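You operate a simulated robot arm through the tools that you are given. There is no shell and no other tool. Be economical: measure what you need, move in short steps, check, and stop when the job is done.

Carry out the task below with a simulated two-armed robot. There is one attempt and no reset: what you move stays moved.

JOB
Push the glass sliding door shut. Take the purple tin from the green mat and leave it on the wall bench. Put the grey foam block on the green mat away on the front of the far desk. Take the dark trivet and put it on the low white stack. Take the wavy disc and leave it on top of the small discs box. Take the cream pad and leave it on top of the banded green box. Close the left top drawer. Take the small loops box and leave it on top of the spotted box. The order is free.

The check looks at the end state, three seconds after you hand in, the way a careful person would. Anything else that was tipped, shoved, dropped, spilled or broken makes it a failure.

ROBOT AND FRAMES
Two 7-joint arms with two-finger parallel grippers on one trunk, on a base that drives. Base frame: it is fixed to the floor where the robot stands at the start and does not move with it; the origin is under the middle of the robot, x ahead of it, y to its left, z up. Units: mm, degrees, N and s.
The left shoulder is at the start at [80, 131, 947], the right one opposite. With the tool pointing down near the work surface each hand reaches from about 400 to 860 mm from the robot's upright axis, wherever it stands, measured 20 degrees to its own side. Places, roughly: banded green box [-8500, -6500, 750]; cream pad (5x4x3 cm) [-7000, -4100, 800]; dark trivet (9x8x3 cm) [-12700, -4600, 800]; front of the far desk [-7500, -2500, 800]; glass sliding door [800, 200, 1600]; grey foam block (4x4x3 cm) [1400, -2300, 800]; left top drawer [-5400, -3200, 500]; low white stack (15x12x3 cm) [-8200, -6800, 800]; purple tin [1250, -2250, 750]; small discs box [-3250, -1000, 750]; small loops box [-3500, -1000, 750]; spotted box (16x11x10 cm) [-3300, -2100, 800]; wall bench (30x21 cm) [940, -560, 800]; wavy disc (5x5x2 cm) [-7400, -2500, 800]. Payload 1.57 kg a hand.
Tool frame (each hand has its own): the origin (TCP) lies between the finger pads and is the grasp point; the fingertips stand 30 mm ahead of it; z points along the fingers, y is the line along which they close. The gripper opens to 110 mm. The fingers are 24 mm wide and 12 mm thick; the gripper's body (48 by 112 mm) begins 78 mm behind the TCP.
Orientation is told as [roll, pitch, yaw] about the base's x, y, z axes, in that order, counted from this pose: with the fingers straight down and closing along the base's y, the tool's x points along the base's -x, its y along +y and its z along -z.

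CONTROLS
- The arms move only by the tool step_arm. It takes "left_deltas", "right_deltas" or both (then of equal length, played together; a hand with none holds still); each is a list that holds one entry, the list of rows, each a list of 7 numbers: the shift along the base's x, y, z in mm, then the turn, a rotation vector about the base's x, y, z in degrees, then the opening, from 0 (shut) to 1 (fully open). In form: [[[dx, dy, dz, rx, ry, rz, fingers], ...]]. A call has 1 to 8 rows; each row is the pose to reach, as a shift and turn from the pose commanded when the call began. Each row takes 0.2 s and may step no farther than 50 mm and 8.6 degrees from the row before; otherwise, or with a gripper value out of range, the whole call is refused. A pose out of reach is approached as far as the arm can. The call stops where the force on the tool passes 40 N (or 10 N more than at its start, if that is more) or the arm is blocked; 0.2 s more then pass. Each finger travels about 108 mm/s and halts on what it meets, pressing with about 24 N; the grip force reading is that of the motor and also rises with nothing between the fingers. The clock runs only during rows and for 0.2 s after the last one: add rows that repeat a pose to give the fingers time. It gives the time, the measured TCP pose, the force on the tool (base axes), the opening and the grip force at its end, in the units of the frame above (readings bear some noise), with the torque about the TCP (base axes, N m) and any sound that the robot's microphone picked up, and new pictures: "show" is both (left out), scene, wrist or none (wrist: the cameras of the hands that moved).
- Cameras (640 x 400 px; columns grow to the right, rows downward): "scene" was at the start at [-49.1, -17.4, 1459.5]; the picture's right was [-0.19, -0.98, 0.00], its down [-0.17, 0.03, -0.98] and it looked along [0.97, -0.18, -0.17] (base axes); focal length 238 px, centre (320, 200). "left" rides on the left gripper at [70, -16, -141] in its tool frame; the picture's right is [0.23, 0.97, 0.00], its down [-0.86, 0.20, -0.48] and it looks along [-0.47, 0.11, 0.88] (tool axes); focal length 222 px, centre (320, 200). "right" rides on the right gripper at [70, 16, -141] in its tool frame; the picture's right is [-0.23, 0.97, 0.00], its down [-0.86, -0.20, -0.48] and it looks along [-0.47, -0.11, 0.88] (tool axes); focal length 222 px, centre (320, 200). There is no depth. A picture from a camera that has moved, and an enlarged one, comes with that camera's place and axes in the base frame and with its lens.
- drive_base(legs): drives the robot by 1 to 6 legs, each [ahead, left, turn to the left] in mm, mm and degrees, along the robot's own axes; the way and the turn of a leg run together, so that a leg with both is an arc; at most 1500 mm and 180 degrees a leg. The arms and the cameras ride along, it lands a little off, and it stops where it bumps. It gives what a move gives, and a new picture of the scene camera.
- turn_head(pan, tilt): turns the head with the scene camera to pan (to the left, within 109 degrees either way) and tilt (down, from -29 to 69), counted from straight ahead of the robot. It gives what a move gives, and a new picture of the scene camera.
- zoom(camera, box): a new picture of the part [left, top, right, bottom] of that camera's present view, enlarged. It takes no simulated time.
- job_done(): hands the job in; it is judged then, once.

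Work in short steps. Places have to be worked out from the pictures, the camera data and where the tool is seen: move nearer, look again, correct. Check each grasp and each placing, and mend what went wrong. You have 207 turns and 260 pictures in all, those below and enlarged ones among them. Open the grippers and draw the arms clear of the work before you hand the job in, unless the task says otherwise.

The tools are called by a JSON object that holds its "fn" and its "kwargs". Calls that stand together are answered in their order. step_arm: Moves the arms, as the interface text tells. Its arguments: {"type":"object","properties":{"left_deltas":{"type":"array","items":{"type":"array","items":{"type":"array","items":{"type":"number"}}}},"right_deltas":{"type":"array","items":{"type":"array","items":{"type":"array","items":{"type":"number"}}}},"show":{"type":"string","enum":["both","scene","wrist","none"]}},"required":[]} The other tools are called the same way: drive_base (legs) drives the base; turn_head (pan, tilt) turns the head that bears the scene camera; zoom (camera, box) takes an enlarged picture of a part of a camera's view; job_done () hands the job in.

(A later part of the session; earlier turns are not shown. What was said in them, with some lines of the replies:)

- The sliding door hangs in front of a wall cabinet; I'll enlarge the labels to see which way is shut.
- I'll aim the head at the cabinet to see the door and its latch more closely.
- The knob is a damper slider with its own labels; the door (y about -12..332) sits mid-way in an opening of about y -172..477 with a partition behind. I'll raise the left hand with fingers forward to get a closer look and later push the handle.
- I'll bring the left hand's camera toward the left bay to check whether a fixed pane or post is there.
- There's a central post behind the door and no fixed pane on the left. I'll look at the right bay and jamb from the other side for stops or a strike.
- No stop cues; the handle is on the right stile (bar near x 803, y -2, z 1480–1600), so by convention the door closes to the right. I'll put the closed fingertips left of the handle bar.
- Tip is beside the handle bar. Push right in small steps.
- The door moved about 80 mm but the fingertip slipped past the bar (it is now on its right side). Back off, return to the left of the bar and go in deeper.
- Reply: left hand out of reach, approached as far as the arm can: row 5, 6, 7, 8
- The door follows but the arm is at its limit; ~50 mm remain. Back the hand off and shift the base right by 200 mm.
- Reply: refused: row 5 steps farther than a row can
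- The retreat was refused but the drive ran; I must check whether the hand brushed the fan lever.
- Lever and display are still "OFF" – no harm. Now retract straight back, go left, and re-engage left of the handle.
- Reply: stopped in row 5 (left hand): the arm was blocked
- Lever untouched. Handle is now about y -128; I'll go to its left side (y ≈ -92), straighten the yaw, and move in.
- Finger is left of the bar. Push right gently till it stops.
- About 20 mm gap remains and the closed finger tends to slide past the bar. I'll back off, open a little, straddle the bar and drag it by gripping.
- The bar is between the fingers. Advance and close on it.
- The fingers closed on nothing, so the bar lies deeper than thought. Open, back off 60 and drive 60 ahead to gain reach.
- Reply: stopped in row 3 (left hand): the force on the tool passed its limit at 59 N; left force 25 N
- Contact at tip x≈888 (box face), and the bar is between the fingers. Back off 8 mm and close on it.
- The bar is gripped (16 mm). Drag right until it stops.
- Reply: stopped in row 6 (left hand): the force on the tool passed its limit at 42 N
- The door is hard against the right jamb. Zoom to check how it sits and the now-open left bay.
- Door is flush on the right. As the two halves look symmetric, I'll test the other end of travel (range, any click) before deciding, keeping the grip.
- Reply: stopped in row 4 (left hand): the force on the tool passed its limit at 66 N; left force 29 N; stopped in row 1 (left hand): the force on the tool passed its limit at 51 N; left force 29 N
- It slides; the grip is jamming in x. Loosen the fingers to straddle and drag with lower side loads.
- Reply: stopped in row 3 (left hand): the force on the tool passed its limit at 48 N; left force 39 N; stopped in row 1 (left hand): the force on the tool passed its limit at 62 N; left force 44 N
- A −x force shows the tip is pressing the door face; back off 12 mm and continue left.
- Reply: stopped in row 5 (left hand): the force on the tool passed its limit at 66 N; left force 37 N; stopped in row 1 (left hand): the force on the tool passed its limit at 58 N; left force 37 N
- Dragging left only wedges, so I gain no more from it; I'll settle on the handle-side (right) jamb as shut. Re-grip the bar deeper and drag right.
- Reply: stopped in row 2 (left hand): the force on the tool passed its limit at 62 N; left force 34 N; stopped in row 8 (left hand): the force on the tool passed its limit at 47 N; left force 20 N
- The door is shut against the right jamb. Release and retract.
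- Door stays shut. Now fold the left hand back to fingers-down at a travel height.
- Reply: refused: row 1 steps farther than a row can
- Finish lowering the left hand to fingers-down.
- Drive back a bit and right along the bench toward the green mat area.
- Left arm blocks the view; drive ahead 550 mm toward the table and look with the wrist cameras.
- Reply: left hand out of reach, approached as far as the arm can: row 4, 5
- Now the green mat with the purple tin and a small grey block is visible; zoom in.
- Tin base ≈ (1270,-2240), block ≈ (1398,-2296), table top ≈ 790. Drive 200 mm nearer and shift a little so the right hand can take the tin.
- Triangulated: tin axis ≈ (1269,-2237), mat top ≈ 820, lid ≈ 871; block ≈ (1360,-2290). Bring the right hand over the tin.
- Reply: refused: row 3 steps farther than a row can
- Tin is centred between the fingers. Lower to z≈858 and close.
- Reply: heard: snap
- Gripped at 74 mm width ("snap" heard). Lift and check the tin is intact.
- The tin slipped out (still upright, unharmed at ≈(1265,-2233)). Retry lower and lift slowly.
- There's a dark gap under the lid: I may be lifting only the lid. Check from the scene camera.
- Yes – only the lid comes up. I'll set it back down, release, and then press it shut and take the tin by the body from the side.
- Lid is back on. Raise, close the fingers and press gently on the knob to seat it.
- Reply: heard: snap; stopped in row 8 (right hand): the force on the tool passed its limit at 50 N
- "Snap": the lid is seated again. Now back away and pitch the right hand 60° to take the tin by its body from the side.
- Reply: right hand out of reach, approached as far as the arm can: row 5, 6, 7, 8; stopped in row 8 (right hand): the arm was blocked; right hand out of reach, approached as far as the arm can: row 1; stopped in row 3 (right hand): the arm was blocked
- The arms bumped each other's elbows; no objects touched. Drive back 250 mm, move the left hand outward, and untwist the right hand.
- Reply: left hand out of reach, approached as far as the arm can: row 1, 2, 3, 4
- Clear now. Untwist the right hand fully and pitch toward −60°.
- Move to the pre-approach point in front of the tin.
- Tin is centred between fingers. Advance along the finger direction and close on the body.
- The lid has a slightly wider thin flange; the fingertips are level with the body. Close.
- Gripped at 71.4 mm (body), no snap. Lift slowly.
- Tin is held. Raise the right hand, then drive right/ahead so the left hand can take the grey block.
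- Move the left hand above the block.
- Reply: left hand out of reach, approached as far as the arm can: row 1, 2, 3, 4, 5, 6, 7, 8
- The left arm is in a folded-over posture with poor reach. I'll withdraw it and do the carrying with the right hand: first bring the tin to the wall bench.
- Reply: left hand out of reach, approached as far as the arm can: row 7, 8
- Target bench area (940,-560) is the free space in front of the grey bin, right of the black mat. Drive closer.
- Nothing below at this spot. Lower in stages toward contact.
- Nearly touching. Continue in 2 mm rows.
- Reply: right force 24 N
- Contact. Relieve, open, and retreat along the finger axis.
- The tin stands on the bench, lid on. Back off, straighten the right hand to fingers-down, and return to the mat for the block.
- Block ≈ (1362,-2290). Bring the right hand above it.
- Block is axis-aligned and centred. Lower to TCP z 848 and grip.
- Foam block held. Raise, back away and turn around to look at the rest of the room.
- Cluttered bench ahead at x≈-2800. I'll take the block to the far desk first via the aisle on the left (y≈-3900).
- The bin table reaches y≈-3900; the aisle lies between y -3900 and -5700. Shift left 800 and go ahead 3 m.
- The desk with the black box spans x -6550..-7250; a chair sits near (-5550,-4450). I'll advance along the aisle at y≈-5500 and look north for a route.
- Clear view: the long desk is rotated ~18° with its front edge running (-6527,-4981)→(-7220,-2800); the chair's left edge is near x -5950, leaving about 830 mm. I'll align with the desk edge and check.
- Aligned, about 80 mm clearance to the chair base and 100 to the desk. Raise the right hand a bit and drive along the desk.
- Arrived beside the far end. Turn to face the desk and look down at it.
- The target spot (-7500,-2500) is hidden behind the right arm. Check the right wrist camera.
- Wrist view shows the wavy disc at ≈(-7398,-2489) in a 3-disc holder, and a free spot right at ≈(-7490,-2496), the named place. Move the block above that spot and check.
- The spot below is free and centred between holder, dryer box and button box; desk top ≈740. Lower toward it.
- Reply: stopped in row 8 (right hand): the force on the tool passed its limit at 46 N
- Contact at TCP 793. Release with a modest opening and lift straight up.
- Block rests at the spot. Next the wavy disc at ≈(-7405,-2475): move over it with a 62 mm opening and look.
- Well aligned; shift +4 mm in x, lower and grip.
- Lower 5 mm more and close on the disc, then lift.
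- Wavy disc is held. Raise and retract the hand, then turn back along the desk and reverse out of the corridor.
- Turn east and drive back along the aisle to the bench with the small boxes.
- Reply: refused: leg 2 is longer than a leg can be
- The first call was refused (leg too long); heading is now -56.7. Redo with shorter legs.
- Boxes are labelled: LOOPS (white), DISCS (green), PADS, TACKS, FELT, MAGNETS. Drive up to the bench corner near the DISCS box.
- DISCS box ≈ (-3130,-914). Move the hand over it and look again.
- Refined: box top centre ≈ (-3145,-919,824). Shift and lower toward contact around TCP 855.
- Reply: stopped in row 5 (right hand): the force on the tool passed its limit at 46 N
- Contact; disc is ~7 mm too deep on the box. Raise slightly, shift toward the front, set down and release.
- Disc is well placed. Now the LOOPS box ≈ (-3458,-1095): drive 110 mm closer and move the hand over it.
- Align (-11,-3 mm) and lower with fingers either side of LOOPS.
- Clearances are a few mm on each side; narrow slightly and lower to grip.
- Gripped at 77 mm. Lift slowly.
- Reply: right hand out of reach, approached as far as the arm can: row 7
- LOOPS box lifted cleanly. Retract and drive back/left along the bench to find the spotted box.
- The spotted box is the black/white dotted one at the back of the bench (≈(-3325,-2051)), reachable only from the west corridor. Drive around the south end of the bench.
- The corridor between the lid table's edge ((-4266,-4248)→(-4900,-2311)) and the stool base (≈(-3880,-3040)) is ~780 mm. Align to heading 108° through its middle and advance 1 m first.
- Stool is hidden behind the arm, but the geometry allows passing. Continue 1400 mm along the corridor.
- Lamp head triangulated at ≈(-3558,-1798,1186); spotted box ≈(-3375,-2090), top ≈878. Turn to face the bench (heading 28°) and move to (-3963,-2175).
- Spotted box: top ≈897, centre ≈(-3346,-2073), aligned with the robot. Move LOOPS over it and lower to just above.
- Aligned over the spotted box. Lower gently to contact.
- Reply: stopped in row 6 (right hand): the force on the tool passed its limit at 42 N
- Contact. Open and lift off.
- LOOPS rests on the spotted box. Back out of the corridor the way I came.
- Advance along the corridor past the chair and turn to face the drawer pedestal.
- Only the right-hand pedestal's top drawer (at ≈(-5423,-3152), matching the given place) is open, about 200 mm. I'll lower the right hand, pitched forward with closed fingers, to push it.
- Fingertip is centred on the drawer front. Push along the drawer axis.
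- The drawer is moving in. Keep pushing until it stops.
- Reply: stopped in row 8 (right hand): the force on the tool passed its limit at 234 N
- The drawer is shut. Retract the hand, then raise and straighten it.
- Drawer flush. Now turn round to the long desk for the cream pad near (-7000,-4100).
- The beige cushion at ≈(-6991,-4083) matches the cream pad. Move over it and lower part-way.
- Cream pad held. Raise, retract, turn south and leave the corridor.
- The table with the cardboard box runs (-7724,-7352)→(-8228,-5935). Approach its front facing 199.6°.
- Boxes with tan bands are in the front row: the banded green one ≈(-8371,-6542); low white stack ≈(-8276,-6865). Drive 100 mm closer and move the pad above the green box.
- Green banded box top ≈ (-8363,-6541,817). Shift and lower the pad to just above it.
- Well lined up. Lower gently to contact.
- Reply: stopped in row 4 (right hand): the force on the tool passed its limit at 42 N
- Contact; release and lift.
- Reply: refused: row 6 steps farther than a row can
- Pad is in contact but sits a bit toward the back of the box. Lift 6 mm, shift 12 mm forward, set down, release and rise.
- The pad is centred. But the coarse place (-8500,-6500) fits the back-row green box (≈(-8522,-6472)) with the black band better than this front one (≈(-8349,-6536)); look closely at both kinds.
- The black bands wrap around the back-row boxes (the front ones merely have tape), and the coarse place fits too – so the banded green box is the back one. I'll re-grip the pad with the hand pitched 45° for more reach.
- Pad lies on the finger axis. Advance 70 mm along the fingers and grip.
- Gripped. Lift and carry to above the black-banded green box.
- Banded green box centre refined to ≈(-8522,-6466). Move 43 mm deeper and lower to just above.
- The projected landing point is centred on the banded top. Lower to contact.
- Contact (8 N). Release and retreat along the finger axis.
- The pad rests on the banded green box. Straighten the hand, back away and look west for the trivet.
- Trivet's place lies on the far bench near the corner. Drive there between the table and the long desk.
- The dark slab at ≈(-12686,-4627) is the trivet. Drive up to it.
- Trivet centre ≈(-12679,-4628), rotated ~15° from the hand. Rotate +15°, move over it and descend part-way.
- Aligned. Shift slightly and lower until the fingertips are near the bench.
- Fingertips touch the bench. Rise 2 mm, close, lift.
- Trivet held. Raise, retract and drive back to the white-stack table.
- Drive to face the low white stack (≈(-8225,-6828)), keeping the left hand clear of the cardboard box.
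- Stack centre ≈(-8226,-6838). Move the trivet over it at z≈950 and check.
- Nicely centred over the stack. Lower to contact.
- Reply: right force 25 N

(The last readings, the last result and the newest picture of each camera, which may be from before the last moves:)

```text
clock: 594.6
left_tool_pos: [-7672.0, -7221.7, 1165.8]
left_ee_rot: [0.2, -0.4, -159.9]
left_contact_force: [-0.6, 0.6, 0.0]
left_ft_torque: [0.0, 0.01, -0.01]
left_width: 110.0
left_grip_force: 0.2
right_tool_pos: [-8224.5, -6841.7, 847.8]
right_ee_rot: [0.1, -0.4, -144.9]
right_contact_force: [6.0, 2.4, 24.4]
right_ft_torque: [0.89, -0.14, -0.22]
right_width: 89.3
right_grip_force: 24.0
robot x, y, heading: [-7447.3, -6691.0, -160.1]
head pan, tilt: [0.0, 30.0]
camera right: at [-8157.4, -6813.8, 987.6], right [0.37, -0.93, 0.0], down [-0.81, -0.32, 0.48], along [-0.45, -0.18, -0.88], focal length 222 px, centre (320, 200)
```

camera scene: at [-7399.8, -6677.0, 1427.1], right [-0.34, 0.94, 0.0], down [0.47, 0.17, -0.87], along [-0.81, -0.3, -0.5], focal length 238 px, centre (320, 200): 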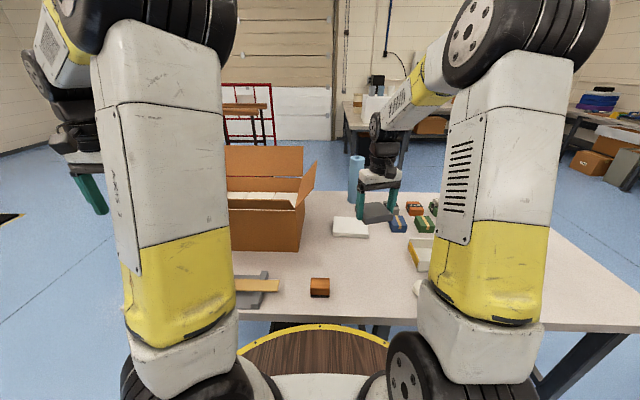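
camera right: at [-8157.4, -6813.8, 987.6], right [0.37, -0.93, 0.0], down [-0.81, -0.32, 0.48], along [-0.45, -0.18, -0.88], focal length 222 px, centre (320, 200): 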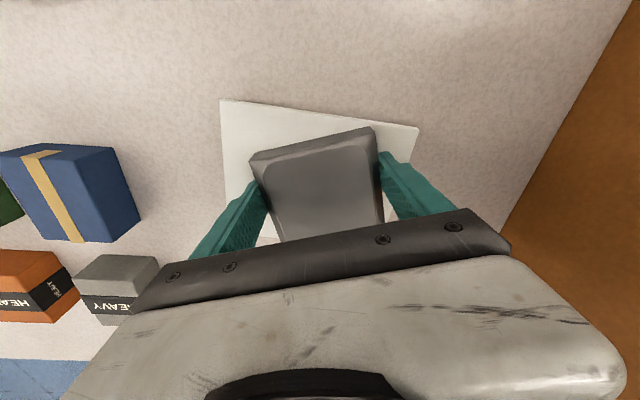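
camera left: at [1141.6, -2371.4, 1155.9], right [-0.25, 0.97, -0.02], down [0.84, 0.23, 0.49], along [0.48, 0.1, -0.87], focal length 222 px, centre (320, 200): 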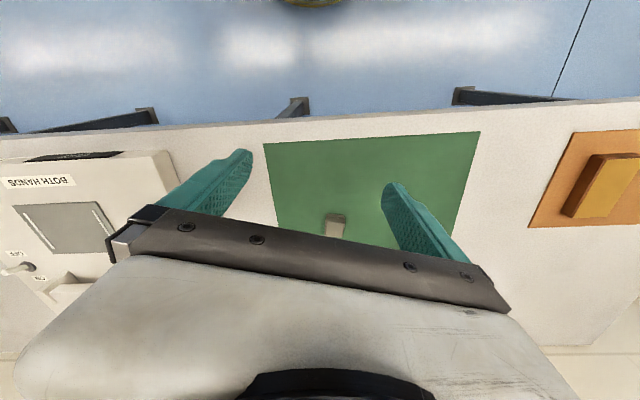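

Contact at TCP ≈848. Relieve, release, and lift.

{"fn": "step_arm", "kwargs": {"right_deltas": [[[0, 0, 1, 0, 0, 0, 0.9], [0, 0, 1, 0, 0, 0, 1], [0, 0, 1, 0, 0, 0, 1], [0, 0, 30, 0, 0, 0, 1], [0, 0, 75, 0, 0, 0, 1], [0, 0, 120, 0, 0, 0, 1], [30, 10, 155, 0, 0, 0, 1], [70, 25, 175, 0, 0, 0, 1]]], "show": "wrist"}}

{"fn": "zoom", "kwargs": {"camera": "scene", "box": [290, 160, 450, 260]}}

```text
clock: 596.4
left_tool_pos: [-7671.8, -7220.8, 1163.9]
left_ee_rot: [0.2, -0.3, -159.8]
left_contact_force: [-0.6, 1.2, -0.3]
left_ft_torque: [0.03, -0.02, 0.03]
left_width: 109.9
left_grip_force: 0.1
right_tool_pos: [-8154.5, -6817.2, 1018.0]
right_ee_rot: [0.2, 0.0, -144.8]
right_contact_force: [-0.9, 0.9, -0.3]
right_ft_torque: [0.05, -0.02, -0.04]
right_width: 109.9
right_grip_force: 0.0
robot x, y, heading: [-7444.0, -6694.8, -160.2]
head pan, tilt: [0.0, 30.0]
camera right: at [-8087.6, -6789.2, 1159.8], right [0.37, -0.93, 0.01], down [-0.81, -0.33, 0.48], along [-0.44, -0.18, -0.88], focal length 222 px, centre (320, 200)
```

right: 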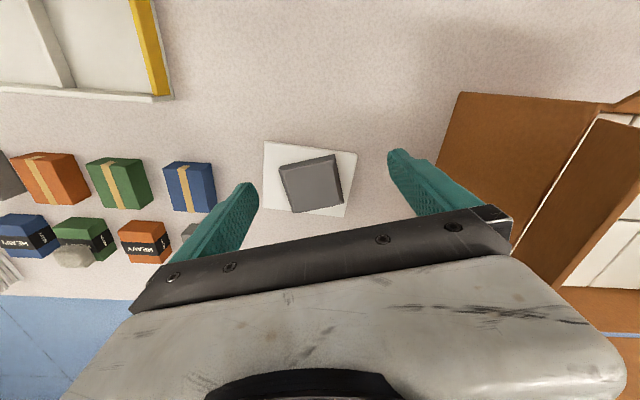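

```text
4.00 times, centred on (370, 210) of scene
camera zoom: at [-7400.4, -6677.3, 1427.0], right [-0.34, 0.94, 0.0], down [0.47, 0.17, -0.87], along [-0.81, -0.3, -0.5], focal length 950 px, centre (120, 160)
```

zoom: 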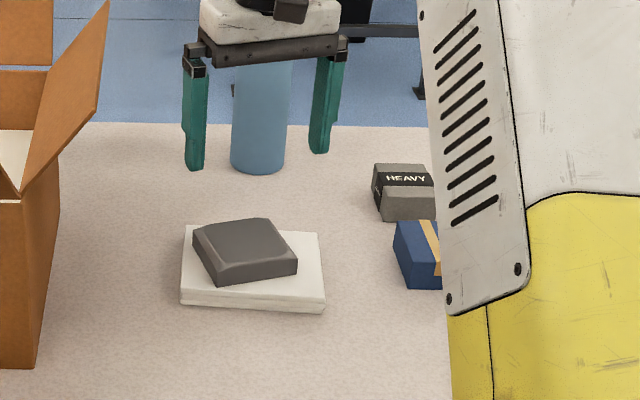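

Trivet is on the low white stack. Check the pad on the green box once more.

{"fn": "zoom", "kwargs": {"camera": "right", "box": [20, 180, 180, 290]}}

```text
3.64 times, centred on (100, 235) of right
camera zoom: at [-8087.6, -6789.2, 1159.8], right [0.37, -0.93, 0.01], down [-0.81, -0.33, 0.48], along [-0.44, -0.18, -0.88], focal length 808 px, centre (1120, 73)
```

zoom: 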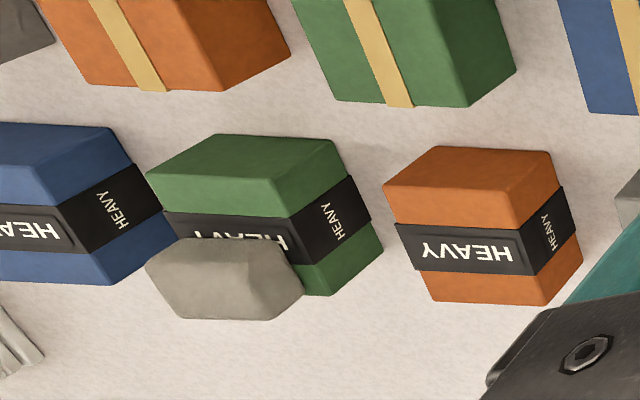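

All placements look right (pad rests on the banded green box with its centre well inside). Drive back so the arms are clear of the table.

{"fn": "drive_base", "kwargs": {"legs": [[-600, 0, 0]]}}

{"fn": "zoom", "kwargs": {"camera": "scene", "box": [280, 140, 460, 250]}}

```text
clock: 599.7
left_tool_pos: [-7114.0, -7018.1, 1164.9]
left_ee_rot: [0.2, -0.3, -160.0]
left_contact_force: [0.2, 0.2, 0.0]
left_ft_torque: [-0.03, 0.01, -0.01]
left_width: 109.8
left_grip_force: 0.2
right_tool_pos: [-7594.3, -6612.3, 1019.1]
right_ee_rot: [0.3, -0.3, -145.1]
right_contact_force: [0.1, 0.2, -0.3]
right_ft_torque: [0.04, -0.02, -0.03]
right_width: 110.1
right_grip_force: 0.1
robot x, y, heading: [-6886.4, -6490.8, -160.1]
head pan, tilt: [0.0, 30.0]
camera scene: at [-6839.7, -6475.0, 1427.0], right [-0.34, 0.94, 0.0], down [0.47, 0.17, -0.87], along [-0.81, -0.29, -0.5], focal length 238 px, centre (320, 200)
```

scene: 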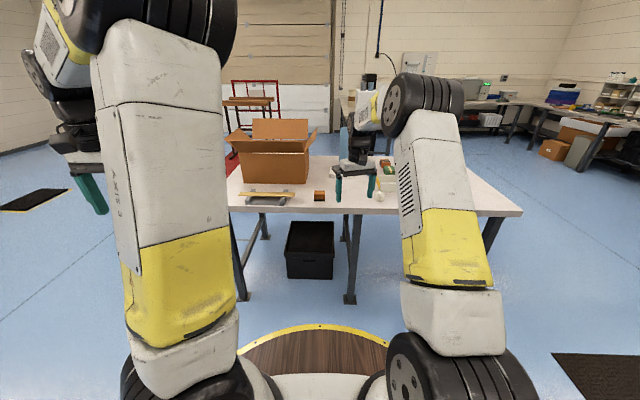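

```text
3.56 times, centred on (370, 195) of scene
camera zoom: at [-6839.7, -6475.0, 1427.0], right [-0.34, 0.94, 0.0], down [0.47, 0.17, -0.87], along [-0.81, -0.29, -0.5], focal length 844 px, centre (142, 218)
```

zoom: 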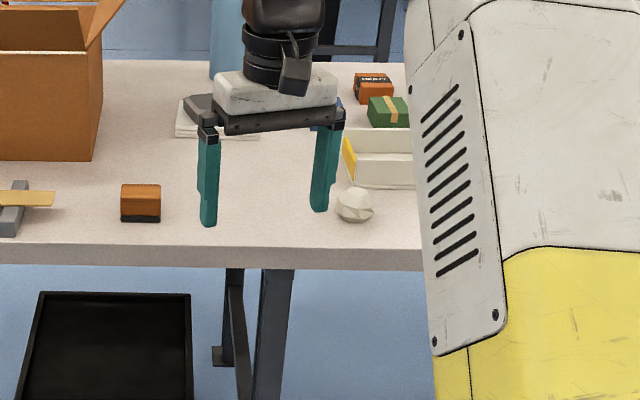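

Everything is in place, both grippers are open and the arms are clear. Handing in.

{"fn": "job_done", "kwargs": {}}

```text
The job is handed in.
```

I did all eight tasks and handed the job in. Two of them rest on a judgement call, and three placements or movements are slightly off:

- **Glass door:** it is shut against the right-hand jamb. The cabinet gives no clear sign of which side is shut, so I went by the handle side. I could not slide it far enough left to compare.
- **Cream pad:** it is on the back-row green box with the black HEAVY band. I first put it on the front green box with tan tape, then moved it because the band and your rough position fit the back one better. It sits toward the back of the box and may overhang slightly.
- **Purple tin:** the lid came off when I first tried to grip it. I pressed it back on until it snapped, then moved the tin by its body.
- **Spotted box:** it shifted by about 7 mm when I set the loops box on it.
- **Drawer:** I closed the only open drawer there, which matched your coordinates. From where I stood it belonged to the right-hand unit. It shut with a hard knock (234 N at the end), and nothing on the desk appeared to move.
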